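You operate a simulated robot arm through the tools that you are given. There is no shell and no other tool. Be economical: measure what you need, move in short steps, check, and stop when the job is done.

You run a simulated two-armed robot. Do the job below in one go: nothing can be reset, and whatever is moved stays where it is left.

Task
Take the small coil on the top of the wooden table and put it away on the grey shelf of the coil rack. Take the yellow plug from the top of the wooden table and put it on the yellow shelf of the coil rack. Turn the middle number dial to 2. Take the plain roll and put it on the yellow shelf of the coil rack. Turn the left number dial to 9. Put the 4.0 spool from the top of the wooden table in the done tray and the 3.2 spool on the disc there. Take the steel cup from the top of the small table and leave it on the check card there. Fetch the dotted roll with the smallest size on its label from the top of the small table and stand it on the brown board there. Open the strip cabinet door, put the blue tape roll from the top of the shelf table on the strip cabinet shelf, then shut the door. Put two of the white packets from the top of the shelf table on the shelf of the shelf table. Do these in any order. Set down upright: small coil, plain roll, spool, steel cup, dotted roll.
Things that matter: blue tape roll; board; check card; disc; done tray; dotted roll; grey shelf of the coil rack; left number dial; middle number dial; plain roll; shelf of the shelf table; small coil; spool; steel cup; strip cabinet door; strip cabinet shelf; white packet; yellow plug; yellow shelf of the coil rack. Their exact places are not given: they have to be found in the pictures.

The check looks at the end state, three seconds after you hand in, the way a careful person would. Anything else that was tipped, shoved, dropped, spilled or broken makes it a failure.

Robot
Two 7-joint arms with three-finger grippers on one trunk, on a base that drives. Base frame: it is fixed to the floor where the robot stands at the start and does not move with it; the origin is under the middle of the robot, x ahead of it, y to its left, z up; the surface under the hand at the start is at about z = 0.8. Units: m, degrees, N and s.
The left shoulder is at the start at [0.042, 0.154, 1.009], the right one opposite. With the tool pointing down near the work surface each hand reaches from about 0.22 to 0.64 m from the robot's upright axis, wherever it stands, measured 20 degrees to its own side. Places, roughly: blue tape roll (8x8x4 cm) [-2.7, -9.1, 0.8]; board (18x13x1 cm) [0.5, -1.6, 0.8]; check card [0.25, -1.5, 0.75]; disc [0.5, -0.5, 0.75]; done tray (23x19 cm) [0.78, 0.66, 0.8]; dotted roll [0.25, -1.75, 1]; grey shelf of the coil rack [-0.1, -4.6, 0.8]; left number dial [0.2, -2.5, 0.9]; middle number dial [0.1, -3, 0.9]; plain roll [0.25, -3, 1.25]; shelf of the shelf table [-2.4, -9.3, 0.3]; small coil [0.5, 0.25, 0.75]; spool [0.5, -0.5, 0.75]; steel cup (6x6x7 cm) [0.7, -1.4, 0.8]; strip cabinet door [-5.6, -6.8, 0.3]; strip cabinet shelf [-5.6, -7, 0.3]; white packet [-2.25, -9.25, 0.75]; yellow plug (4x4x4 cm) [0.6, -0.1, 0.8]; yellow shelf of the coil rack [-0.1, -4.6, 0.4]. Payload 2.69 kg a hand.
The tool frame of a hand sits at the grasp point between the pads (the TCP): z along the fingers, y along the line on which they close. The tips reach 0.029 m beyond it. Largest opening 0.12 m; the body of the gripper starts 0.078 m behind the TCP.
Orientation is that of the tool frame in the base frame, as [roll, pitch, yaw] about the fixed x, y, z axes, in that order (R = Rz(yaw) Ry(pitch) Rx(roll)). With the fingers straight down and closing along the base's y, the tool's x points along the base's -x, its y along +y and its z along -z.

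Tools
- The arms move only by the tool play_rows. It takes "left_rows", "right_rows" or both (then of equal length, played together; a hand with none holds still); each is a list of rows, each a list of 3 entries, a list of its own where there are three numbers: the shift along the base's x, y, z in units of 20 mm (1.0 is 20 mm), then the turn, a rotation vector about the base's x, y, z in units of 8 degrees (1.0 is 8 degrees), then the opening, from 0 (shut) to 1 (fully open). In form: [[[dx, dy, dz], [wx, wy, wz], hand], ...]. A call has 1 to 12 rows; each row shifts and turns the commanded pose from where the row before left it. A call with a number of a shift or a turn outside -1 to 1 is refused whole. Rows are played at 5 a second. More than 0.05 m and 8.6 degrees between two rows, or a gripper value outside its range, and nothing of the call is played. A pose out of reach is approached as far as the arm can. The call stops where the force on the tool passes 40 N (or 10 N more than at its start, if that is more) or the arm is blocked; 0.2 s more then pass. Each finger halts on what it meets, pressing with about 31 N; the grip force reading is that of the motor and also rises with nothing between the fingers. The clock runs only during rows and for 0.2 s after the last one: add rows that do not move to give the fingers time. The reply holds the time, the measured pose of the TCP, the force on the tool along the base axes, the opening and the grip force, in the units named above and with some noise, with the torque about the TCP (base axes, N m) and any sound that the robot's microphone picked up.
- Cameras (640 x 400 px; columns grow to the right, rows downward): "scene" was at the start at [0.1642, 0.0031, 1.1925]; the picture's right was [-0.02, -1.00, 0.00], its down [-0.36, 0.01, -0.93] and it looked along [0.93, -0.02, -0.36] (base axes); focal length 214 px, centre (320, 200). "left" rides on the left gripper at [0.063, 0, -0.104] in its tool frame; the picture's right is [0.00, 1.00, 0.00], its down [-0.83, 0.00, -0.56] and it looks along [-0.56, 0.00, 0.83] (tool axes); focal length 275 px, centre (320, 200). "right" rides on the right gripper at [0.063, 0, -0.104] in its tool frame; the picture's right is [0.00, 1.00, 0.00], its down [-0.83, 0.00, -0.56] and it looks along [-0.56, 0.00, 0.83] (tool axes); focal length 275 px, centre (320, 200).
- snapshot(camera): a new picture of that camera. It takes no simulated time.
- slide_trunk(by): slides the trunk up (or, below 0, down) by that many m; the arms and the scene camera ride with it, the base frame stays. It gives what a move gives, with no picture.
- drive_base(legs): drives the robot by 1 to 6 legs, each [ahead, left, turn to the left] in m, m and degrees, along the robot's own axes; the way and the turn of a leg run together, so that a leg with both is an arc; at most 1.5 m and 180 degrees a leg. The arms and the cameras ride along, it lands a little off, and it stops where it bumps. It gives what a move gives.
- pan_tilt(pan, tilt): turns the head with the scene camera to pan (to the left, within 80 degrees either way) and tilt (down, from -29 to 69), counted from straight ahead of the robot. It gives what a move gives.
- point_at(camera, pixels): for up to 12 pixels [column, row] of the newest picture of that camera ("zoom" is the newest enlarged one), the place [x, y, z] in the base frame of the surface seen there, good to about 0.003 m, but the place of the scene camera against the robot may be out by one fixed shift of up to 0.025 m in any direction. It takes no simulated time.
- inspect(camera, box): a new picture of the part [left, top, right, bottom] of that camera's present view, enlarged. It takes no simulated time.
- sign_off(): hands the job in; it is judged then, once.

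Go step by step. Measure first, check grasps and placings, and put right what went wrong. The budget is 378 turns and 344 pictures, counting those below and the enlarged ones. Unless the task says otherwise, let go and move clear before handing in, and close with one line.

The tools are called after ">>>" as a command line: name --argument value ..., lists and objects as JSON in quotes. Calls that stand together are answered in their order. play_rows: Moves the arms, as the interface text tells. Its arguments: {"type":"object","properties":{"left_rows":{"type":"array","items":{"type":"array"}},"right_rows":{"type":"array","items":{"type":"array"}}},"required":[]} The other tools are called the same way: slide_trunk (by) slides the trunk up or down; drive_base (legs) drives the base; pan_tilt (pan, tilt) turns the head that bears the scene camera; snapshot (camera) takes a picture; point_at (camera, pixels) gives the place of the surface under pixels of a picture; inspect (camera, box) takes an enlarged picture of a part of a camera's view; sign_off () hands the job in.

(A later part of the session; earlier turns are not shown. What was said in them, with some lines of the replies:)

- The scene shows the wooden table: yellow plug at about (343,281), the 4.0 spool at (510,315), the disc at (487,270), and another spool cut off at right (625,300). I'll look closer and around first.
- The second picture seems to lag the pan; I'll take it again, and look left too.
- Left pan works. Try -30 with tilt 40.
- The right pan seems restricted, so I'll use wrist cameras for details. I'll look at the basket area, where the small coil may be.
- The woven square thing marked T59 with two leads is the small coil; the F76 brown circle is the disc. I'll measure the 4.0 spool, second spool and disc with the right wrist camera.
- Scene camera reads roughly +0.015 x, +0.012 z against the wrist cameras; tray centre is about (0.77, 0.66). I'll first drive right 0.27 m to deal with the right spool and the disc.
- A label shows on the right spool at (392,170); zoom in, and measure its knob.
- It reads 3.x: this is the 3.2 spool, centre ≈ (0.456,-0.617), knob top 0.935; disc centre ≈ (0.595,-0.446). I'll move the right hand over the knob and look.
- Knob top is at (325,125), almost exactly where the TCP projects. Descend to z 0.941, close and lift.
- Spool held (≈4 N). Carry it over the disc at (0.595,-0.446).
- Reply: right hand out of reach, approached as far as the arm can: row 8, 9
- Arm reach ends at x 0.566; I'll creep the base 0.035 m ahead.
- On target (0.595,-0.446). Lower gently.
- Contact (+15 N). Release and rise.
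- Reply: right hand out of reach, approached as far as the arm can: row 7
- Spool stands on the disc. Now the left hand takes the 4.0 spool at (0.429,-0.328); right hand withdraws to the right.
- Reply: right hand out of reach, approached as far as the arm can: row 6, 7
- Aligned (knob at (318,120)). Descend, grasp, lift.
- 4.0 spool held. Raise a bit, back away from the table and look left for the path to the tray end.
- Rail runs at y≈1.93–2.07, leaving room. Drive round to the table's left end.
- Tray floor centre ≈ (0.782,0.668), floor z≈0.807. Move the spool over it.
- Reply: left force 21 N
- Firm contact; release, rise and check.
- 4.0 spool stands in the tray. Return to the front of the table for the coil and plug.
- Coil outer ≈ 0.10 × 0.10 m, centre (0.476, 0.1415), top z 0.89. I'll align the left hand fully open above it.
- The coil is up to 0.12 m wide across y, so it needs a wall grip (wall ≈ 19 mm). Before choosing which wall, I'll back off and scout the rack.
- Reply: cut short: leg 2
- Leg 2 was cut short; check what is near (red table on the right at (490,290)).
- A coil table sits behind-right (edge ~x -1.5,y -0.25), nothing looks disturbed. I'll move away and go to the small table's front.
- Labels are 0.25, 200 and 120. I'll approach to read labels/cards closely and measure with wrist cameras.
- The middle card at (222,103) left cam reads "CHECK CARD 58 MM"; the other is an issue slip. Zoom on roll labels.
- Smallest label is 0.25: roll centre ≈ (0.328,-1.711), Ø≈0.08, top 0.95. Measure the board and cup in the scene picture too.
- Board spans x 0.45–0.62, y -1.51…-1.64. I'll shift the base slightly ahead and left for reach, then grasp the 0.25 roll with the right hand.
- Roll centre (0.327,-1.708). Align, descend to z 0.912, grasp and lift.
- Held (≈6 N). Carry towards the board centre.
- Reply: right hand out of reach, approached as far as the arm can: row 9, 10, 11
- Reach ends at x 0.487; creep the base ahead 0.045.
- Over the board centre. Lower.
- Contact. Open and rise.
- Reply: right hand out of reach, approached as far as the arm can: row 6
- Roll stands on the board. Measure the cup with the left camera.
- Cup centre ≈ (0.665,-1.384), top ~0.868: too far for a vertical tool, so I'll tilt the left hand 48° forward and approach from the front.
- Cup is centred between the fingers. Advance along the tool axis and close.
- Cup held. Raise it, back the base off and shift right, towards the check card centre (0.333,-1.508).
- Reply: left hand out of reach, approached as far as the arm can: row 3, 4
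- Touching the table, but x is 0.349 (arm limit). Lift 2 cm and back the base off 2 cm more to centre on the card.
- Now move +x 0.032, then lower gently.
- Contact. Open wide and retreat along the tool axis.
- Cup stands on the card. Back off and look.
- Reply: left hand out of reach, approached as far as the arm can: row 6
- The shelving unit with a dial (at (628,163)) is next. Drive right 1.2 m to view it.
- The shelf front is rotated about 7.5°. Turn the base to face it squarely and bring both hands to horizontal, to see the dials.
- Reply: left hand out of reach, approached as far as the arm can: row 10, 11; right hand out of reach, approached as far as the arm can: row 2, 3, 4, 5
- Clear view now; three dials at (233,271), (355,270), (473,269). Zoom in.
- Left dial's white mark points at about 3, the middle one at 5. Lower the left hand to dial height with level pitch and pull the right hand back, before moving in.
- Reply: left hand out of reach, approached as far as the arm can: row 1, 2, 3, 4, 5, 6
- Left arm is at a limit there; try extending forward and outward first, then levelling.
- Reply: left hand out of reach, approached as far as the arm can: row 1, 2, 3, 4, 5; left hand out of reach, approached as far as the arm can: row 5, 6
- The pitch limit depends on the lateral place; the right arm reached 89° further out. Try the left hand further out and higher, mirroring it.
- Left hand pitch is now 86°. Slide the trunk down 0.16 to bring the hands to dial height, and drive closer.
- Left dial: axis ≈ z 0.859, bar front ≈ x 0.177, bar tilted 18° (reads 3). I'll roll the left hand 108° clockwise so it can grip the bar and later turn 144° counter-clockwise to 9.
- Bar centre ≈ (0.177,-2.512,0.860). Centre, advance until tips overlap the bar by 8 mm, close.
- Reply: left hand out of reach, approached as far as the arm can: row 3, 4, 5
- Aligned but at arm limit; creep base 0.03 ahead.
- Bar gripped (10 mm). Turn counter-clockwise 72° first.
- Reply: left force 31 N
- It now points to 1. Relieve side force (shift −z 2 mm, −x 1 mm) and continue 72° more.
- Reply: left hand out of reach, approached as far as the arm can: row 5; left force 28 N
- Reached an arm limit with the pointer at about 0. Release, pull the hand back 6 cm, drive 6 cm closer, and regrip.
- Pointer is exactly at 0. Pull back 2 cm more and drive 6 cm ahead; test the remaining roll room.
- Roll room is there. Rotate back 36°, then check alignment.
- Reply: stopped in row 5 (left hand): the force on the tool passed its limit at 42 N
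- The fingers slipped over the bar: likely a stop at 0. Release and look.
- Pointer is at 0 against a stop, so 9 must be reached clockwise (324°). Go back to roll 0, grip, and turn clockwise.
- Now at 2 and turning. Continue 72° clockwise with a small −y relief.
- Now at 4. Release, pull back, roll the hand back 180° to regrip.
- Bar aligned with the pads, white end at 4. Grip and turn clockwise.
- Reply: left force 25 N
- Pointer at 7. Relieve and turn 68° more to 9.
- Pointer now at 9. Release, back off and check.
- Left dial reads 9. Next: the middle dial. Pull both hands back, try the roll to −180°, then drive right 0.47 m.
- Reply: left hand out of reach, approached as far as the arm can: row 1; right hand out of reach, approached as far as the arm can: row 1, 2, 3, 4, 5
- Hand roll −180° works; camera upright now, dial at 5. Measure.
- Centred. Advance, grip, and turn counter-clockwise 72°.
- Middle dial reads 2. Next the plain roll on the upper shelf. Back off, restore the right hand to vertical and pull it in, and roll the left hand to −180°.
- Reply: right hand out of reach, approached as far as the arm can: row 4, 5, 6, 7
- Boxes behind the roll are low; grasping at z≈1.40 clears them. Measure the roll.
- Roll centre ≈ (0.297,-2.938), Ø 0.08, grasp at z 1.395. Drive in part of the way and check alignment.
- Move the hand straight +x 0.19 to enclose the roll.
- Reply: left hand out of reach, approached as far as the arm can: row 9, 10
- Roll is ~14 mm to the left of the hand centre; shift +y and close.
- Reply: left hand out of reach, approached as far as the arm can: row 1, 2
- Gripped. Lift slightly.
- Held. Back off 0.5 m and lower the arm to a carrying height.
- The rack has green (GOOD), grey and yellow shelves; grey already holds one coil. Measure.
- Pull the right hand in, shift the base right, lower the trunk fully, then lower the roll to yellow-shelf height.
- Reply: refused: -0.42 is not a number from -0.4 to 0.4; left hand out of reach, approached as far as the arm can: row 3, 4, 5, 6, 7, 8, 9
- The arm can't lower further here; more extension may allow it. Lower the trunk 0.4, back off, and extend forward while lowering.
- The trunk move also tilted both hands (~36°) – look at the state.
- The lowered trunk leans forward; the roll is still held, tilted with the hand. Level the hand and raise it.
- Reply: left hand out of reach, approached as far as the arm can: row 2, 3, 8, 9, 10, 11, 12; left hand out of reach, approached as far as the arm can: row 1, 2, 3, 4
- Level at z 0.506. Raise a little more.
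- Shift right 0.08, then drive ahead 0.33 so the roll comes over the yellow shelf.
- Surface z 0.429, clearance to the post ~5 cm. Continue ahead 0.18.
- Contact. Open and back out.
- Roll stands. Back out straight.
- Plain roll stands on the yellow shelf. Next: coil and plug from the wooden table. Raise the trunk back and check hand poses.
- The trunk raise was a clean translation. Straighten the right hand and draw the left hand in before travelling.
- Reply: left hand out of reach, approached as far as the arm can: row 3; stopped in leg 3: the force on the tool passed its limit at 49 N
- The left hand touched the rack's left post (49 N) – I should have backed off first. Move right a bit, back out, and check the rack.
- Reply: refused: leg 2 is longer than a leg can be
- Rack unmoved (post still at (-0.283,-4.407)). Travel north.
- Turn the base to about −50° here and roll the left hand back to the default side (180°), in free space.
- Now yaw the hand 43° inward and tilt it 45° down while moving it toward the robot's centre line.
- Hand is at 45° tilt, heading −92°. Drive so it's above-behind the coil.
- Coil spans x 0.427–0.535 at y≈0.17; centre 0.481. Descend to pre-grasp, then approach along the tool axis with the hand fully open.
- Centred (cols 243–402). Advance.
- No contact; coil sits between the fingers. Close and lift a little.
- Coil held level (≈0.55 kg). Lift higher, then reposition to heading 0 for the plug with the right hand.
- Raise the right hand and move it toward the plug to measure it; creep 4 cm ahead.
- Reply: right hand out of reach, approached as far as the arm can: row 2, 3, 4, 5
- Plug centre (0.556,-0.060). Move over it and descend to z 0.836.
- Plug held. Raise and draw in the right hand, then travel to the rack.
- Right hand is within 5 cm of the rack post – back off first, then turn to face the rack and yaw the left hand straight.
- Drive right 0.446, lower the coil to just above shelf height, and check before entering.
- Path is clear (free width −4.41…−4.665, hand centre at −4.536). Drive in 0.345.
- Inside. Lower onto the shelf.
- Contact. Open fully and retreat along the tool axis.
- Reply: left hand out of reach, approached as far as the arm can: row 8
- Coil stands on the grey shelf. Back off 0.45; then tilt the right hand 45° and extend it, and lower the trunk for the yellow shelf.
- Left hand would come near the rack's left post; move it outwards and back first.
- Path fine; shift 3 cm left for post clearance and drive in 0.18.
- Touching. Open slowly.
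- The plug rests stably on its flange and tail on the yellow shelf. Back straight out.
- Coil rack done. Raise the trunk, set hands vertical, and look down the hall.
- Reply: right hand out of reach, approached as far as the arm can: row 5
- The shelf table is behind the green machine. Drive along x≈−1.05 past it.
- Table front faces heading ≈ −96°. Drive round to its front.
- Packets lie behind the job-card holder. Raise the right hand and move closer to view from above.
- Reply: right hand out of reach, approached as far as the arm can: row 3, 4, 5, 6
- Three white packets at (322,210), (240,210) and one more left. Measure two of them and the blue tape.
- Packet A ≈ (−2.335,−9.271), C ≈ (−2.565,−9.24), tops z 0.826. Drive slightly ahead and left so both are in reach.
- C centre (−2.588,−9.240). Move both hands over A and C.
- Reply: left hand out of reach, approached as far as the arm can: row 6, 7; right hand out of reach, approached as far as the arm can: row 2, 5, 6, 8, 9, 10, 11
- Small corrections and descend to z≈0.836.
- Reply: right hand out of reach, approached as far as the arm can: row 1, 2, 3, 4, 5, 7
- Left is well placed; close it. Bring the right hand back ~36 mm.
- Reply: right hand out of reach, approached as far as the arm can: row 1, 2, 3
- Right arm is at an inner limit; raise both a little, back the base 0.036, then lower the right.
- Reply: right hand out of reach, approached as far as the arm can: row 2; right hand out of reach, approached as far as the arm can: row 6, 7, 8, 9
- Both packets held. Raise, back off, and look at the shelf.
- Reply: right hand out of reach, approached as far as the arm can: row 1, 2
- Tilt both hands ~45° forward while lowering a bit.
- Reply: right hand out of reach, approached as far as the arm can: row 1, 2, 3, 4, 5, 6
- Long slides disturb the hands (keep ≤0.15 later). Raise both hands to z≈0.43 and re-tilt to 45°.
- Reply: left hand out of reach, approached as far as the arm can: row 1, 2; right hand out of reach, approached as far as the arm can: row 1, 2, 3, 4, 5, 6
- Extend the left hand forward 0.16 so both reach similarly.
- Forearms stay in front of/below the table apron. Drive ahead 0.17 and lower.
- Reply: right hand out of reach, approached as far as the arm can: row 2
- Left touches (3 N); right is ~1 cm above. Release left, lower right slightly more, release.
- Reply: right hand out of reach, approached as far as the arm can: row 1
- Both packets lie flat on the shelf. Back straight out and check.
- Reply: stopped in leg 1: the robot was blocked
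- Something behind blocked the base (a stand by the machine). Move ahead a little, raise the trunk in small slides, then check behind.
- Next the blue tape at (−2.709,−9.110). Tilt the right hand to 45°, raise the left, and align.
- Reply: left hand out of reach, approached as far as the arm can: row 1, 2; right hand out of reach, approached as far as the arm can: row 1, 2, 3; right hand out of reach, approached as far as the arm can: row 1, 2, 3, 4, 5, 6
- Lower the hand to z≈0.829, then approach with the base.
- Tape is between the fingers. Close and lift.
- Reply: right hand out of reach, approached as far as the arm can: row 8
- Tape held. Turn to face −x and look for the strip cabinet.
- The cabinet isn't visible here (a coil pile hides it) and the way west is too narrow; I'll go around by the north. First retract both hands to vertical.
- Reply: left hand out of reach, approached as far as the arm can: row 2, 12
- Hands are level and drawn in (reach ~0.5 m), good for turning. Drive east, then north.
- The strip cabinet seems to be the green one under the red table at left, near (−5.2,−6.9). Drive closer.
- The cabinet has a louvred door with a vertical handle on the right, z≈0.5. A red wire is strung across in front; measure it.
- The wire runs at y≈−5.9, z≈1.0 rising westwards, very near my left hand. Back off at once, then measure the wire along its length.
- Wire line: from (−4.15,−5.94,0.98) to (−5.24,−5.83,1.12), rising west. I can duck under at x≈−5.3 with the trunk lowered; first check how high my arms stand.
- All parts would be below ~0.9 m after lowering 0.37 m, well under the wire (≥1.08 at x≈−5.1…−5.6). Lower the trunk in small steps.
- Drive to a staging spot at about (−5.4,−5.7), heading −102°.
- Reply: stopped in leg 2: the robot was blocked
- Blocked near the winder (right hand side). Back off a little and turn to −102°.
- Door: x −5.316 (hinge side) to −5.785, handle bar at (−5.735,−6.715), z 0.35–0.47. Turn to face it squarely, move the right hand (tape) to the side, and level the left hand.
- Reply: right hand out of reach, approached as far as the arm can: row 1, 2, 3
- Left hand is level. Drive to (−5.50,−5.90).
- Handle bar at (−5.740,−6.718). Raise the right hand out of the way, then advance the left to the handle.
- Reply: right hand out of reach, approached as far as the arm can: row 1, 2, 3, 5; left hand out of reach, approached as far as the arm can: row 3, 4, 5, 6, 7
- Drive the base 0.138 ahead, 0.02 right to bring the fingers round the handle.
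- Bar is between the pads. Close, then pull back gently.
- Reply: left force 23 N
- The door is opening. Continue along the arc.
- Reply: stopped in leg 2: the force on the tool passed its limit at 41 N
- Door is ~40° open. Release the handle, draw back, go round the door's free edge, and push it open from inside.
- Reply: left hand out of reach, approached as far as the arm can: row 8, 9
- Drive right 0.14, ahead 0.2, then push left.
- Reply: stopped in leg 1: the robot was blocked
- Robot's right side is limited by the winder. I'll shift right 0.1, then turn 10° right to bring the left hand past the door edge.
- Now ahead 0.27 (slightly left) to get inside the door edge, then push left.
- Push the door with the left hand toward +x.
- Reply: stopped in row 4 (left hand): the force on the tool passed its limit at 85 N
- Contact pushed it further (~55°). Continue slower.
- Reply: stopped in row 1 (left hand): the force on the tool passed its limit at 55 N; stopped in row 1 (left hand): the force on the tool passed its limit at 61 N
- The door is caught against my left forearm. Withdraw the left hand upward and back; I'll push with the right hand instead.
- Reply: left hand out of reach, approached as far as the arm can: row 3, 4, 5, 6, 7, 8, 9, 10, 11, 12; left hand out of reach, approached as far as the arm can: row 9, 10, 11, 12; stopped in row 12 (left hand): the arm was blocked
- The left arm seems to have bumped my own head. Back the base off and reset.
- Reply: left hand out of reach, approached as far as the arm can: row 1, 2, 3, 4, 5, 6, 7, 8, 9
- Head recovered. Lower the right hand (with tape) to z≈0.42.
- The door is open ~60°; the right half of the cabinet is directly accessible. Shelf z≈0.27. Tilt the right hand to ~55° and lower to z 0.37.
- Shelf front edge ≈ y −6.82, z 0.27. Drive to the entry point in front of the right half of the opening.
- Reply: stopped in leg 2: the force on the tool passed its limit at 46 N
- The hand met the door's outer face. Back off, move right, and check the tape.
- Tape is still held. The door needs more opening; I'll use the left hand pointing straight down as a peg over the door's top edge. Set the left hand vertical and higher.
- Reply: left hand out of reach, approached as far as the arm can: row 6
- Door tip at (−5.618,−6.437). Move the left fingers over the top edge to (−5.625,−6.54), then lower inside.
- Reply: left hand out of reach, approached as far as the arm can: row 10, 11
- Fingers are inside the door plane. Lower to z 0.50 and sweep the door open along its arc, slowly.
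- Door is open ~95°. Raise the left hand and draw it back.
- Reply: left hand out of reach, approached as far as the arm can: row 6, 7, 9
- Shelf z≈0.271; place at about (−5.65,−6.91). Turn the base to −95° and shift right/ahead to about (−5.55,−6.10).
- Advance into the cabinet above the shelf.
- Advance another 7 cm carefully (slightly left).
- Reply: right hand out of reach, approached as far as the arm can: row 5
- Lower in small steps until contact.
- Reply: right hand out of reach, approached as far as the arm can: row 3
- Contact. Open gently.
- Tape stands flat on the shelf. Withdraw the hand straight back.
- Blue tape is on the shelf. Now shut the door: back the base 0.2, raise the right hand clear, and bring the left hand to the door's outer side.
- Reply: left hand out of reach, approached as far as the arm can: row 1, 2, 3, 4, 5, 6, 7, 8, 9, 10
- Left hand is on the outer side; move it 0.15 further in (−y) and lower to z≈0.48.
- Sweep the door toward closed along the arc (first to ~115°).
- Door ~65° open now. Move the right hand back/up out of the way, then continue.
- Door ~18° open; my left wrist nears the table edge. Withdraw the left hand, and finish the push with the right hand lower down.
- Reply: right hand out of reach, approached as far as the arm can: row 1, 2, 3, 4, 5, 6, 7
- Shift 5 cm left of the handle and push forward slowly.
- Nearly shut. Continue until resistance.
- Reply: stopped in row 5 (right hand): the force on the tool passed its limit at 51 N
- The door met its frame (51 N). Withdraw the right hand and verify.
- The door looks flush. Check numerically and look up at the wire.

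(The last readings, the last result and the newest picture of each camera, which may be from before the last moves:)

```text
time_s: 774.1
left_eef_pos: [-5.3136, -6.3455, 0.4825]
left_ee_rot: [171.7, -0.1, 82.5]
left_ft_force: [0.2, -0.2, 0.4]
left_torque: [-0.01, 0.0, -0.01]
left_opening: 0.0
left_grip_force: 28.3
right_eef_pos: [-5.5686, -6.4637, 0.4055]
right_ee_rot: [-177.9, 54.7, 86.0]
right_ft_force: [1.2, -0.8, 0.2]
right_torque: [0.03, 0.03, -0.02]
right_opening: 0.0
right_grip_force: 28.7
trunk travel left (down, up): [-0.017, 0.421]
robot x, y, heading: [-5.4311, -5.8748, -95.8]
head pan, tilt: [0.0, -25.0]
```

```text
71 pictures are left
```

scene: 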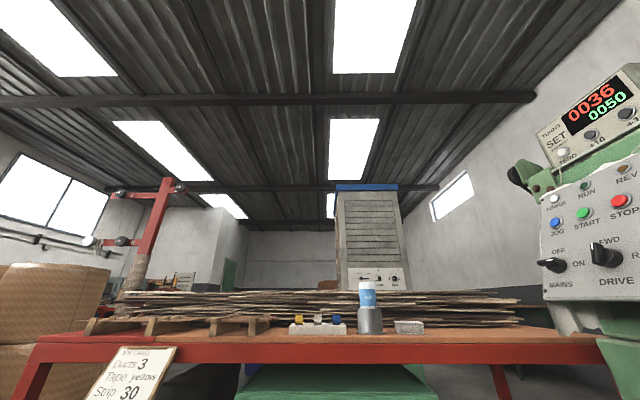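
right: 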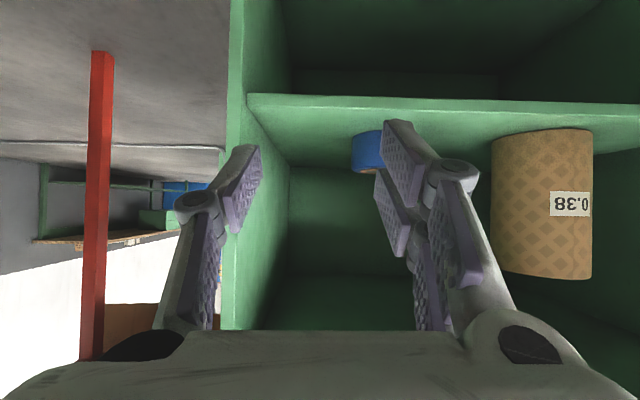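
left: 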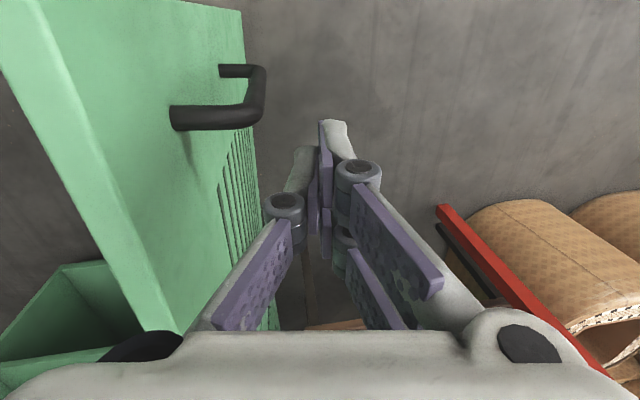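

Door flush with the drawer face. Drive out from under the wire and check it.

>>> drive_base --legs '[[-0.42, 0.35, 0], [0, 1.0, 0]]'

>>> pan_tilt --pan 0 --tilt 5

>>> snapshot --camera "scene"

```text
time_s: 784.9
left_eef_pos: [-3.9299, -6.0508, 0.4822]
left_ee_rot: [171.7, 0.0, 82.6]
left_ft_force: [0.4, 0.1, 0.3]
left_torque: [-0.02, -0.02, 0.01]
left_opening: 0.0001
left_grip_force: 28.7
right_eef_pos: [-4.1837, -6.1711, 0.4036]
right_ee_rot: [-177.9, 54.7, 86.1]
right_ft_force: [-0.5, 0.0, -0.7]
right_torque: [-0.03, 0.02, -0.03]
right_opening: 0.0002
right_grip_force: 28.6
trunk travel left (down, up): [-0.017, 0.421]
robot x, y, heading: [-4.0456, -5.5813, -95.4]
head pan, tilt: [0.0, -25.0]
```

```text
time_s: 785.9
left_eef_pos: [-3.9306, -6.0514, 0.4821]
left_ee_rot: [171.6, -0.1, 82.6]
left_ft_force: [0.9, -0.3, 0.9]
left_torque: [-0.03, 0.01, 0.02]
left_opening: 0.0
left_grip_force: 28.8
right_eef_pos: [-4.1844, -6.1703, 0.4047]
right_ee_rot: [-177.9, 54.6, 86.1]
right_ft_force: [-0.4, -1.3, -1.1]
right_torque: [0.03, -0.03, 0.0]
right_opening: 0.0001
right_grip_force: 28.8
trunk travel left (down, up): [-0.017, 0.421]
robot x, y, heading: [-4.0467, -5.5818, -95.4]
head pan, tilt: [0.0, 5.0]
```

```text
70 pictures are left
```

scene: 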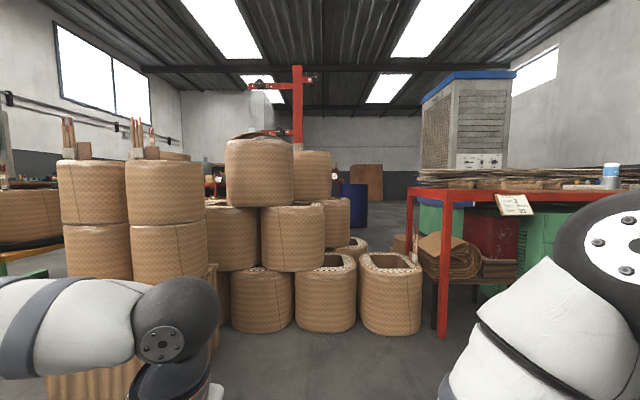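

>>> drive_base --legs '[[-0.35, 0.5, 0]]'

>>> pan_tilt --pan -30 --tilt 0

>>> snapshot --camera "scene"

```text
time_s: 790.2
left_eef_pos: [-3.4011, -5.7496, 0.4832]
left_ee_rot: [171.7, -0.1, 82.5]
left_ft_force: [0.2, -0.7, -0.6]
left_torque: [-0.01, 0.01, -0.01]
left_opening: 0.0002
left_grip_force: 29.0
right_eef_pos: [-3.6559, -5.8687, 0.4058]
right_ee_rot: [-177.9, 54.7, 86.0]
right_ft_force: [0.0, -0.6, -0.2]
right_torque: [-0.04, 0.04, -0.01]
right_opening: 0.0
right_grip_force: 29.1
trunk travel left (down, up): [-0.017, 0.421]
robot x, y, heading: [-3.5158, -5.2831, -95.6]
head pan, tilt: [0.0, 5.0]
```

```text
time_s: 791.2
left_eef_pos: [-3.4013, -5.7504, 0.4832]
left_ee_rot: [171.6, -0.1, 82.5]
left_ft_force: [0.5, -0.6, -0.5]
left_torque: [0.0, 0.03, -0.02]
left_opening: 0.0
left_grip_force: 28.7
right_eef_pos: [-3.6553, -5.8699, 0.4038]
right_ee_rot: [-177.9, 54.6, 85.9]
right_ft_force: [-0.7, 1.0, -0.2]
right_torque: [0.0, 0.01, 0.02]
right_opening: 0.0001
right_grip_force: 28.7
trunk travel left (down, up): [-0.017, 0.421]
robot x, y, heading: [-3.5171, -5.2802, -95.5]
head pan, tilt: [-30.0, 0.0]
```

```text
69 pictures are left
```

scene: 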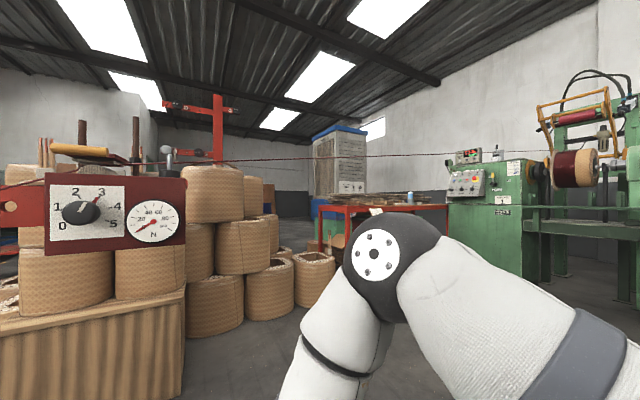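

The wire is intact. Quick look at the green machine's stands I bumped earlier, from the aisle.

>>> drive_base --legs '[[-0.25, 0, 0], [0, 1.1, 0], [0, 1.1, 0]]'

>>> pan_tilt --pan 0 --tilt 15

>>> inspect --camera "scene" --box '[240, 100, 520, 290]'

```text
time_s: 809.6
left_eef_pos: [-1.1874, -5.7179, 0.4826]
left_ee_rot: [171.7, -0.1, 82.5]
left_ft_force: [-0.4, -0.2, -0.1]
left_torque: [-0.01, 0.03, -0.02]
left_opening: 0.0
left_grip_force: 28.2
right_eef_pos: [-1.4415, -5.837, 0.4053]
right_ee_rot: [-177.9, 54.6, 86.1]
right_ft_force: [-1.0, 0.1, 0.0]
right_torque: [0.01, 0.0, 0.0]
right_opening: 0.0
right_grip_force: 28.6
trunk travel left (down, up): [-0.017, 0.421]
robot x, y, heading: [-1.2998, -5.2434, -95.3]
head pan, tilt: [-30.0, 0.0]
```

```text
time_s: 810.6
left_eef_pos: [-1.1869, -5.7184, 0.4829]
left_ee_rot: [171.7, -0.2, 82.6]
left_ft_force: [-0.6, 0.5, 0.3]
left_torque: [0.01, 0.0, 0.03]
left_opening: 0.0002
left_grip_force: 28.8
right_eef_pos: [-1.4414, -5.8367, 0.4041]
right_ee_rot: [-177.8, 54.7, 86.0]
right_ft_force: [0.2, 0.2, 0.3]
right_torque: [-0.01, -0.03, 0.01]
right_opening: 0.0
right_grip_force: 29.0
trunk travel left (down, up): [-0.017, 0.421]
robot x, y, heading: [-1.3022, -5.2474, -95.1]
head pan, tilt: [0.0, 15.0]
```

```text
2.11 times, centred on (380, 195) of scene
```

zoom: 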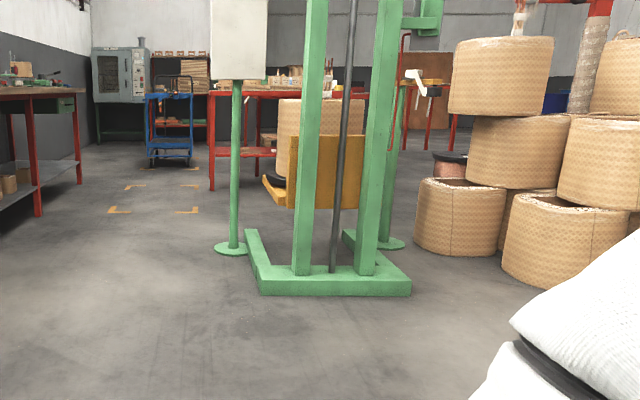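

The stands, wire and door all look right, and both hands are empty and clear. Handing in.

>>> sign_off

```text
The job is handed in.
```

I did all the tasks you listed and handed the job in. The set-down items stand upright, the dials read 2 and 9, and the strip cabinet door is shut. On the way the robot touched the coil rack post, a stand behind the shelf table and the winder. The rack and the stand were unmoved when checked; I didn't check the winder separately.
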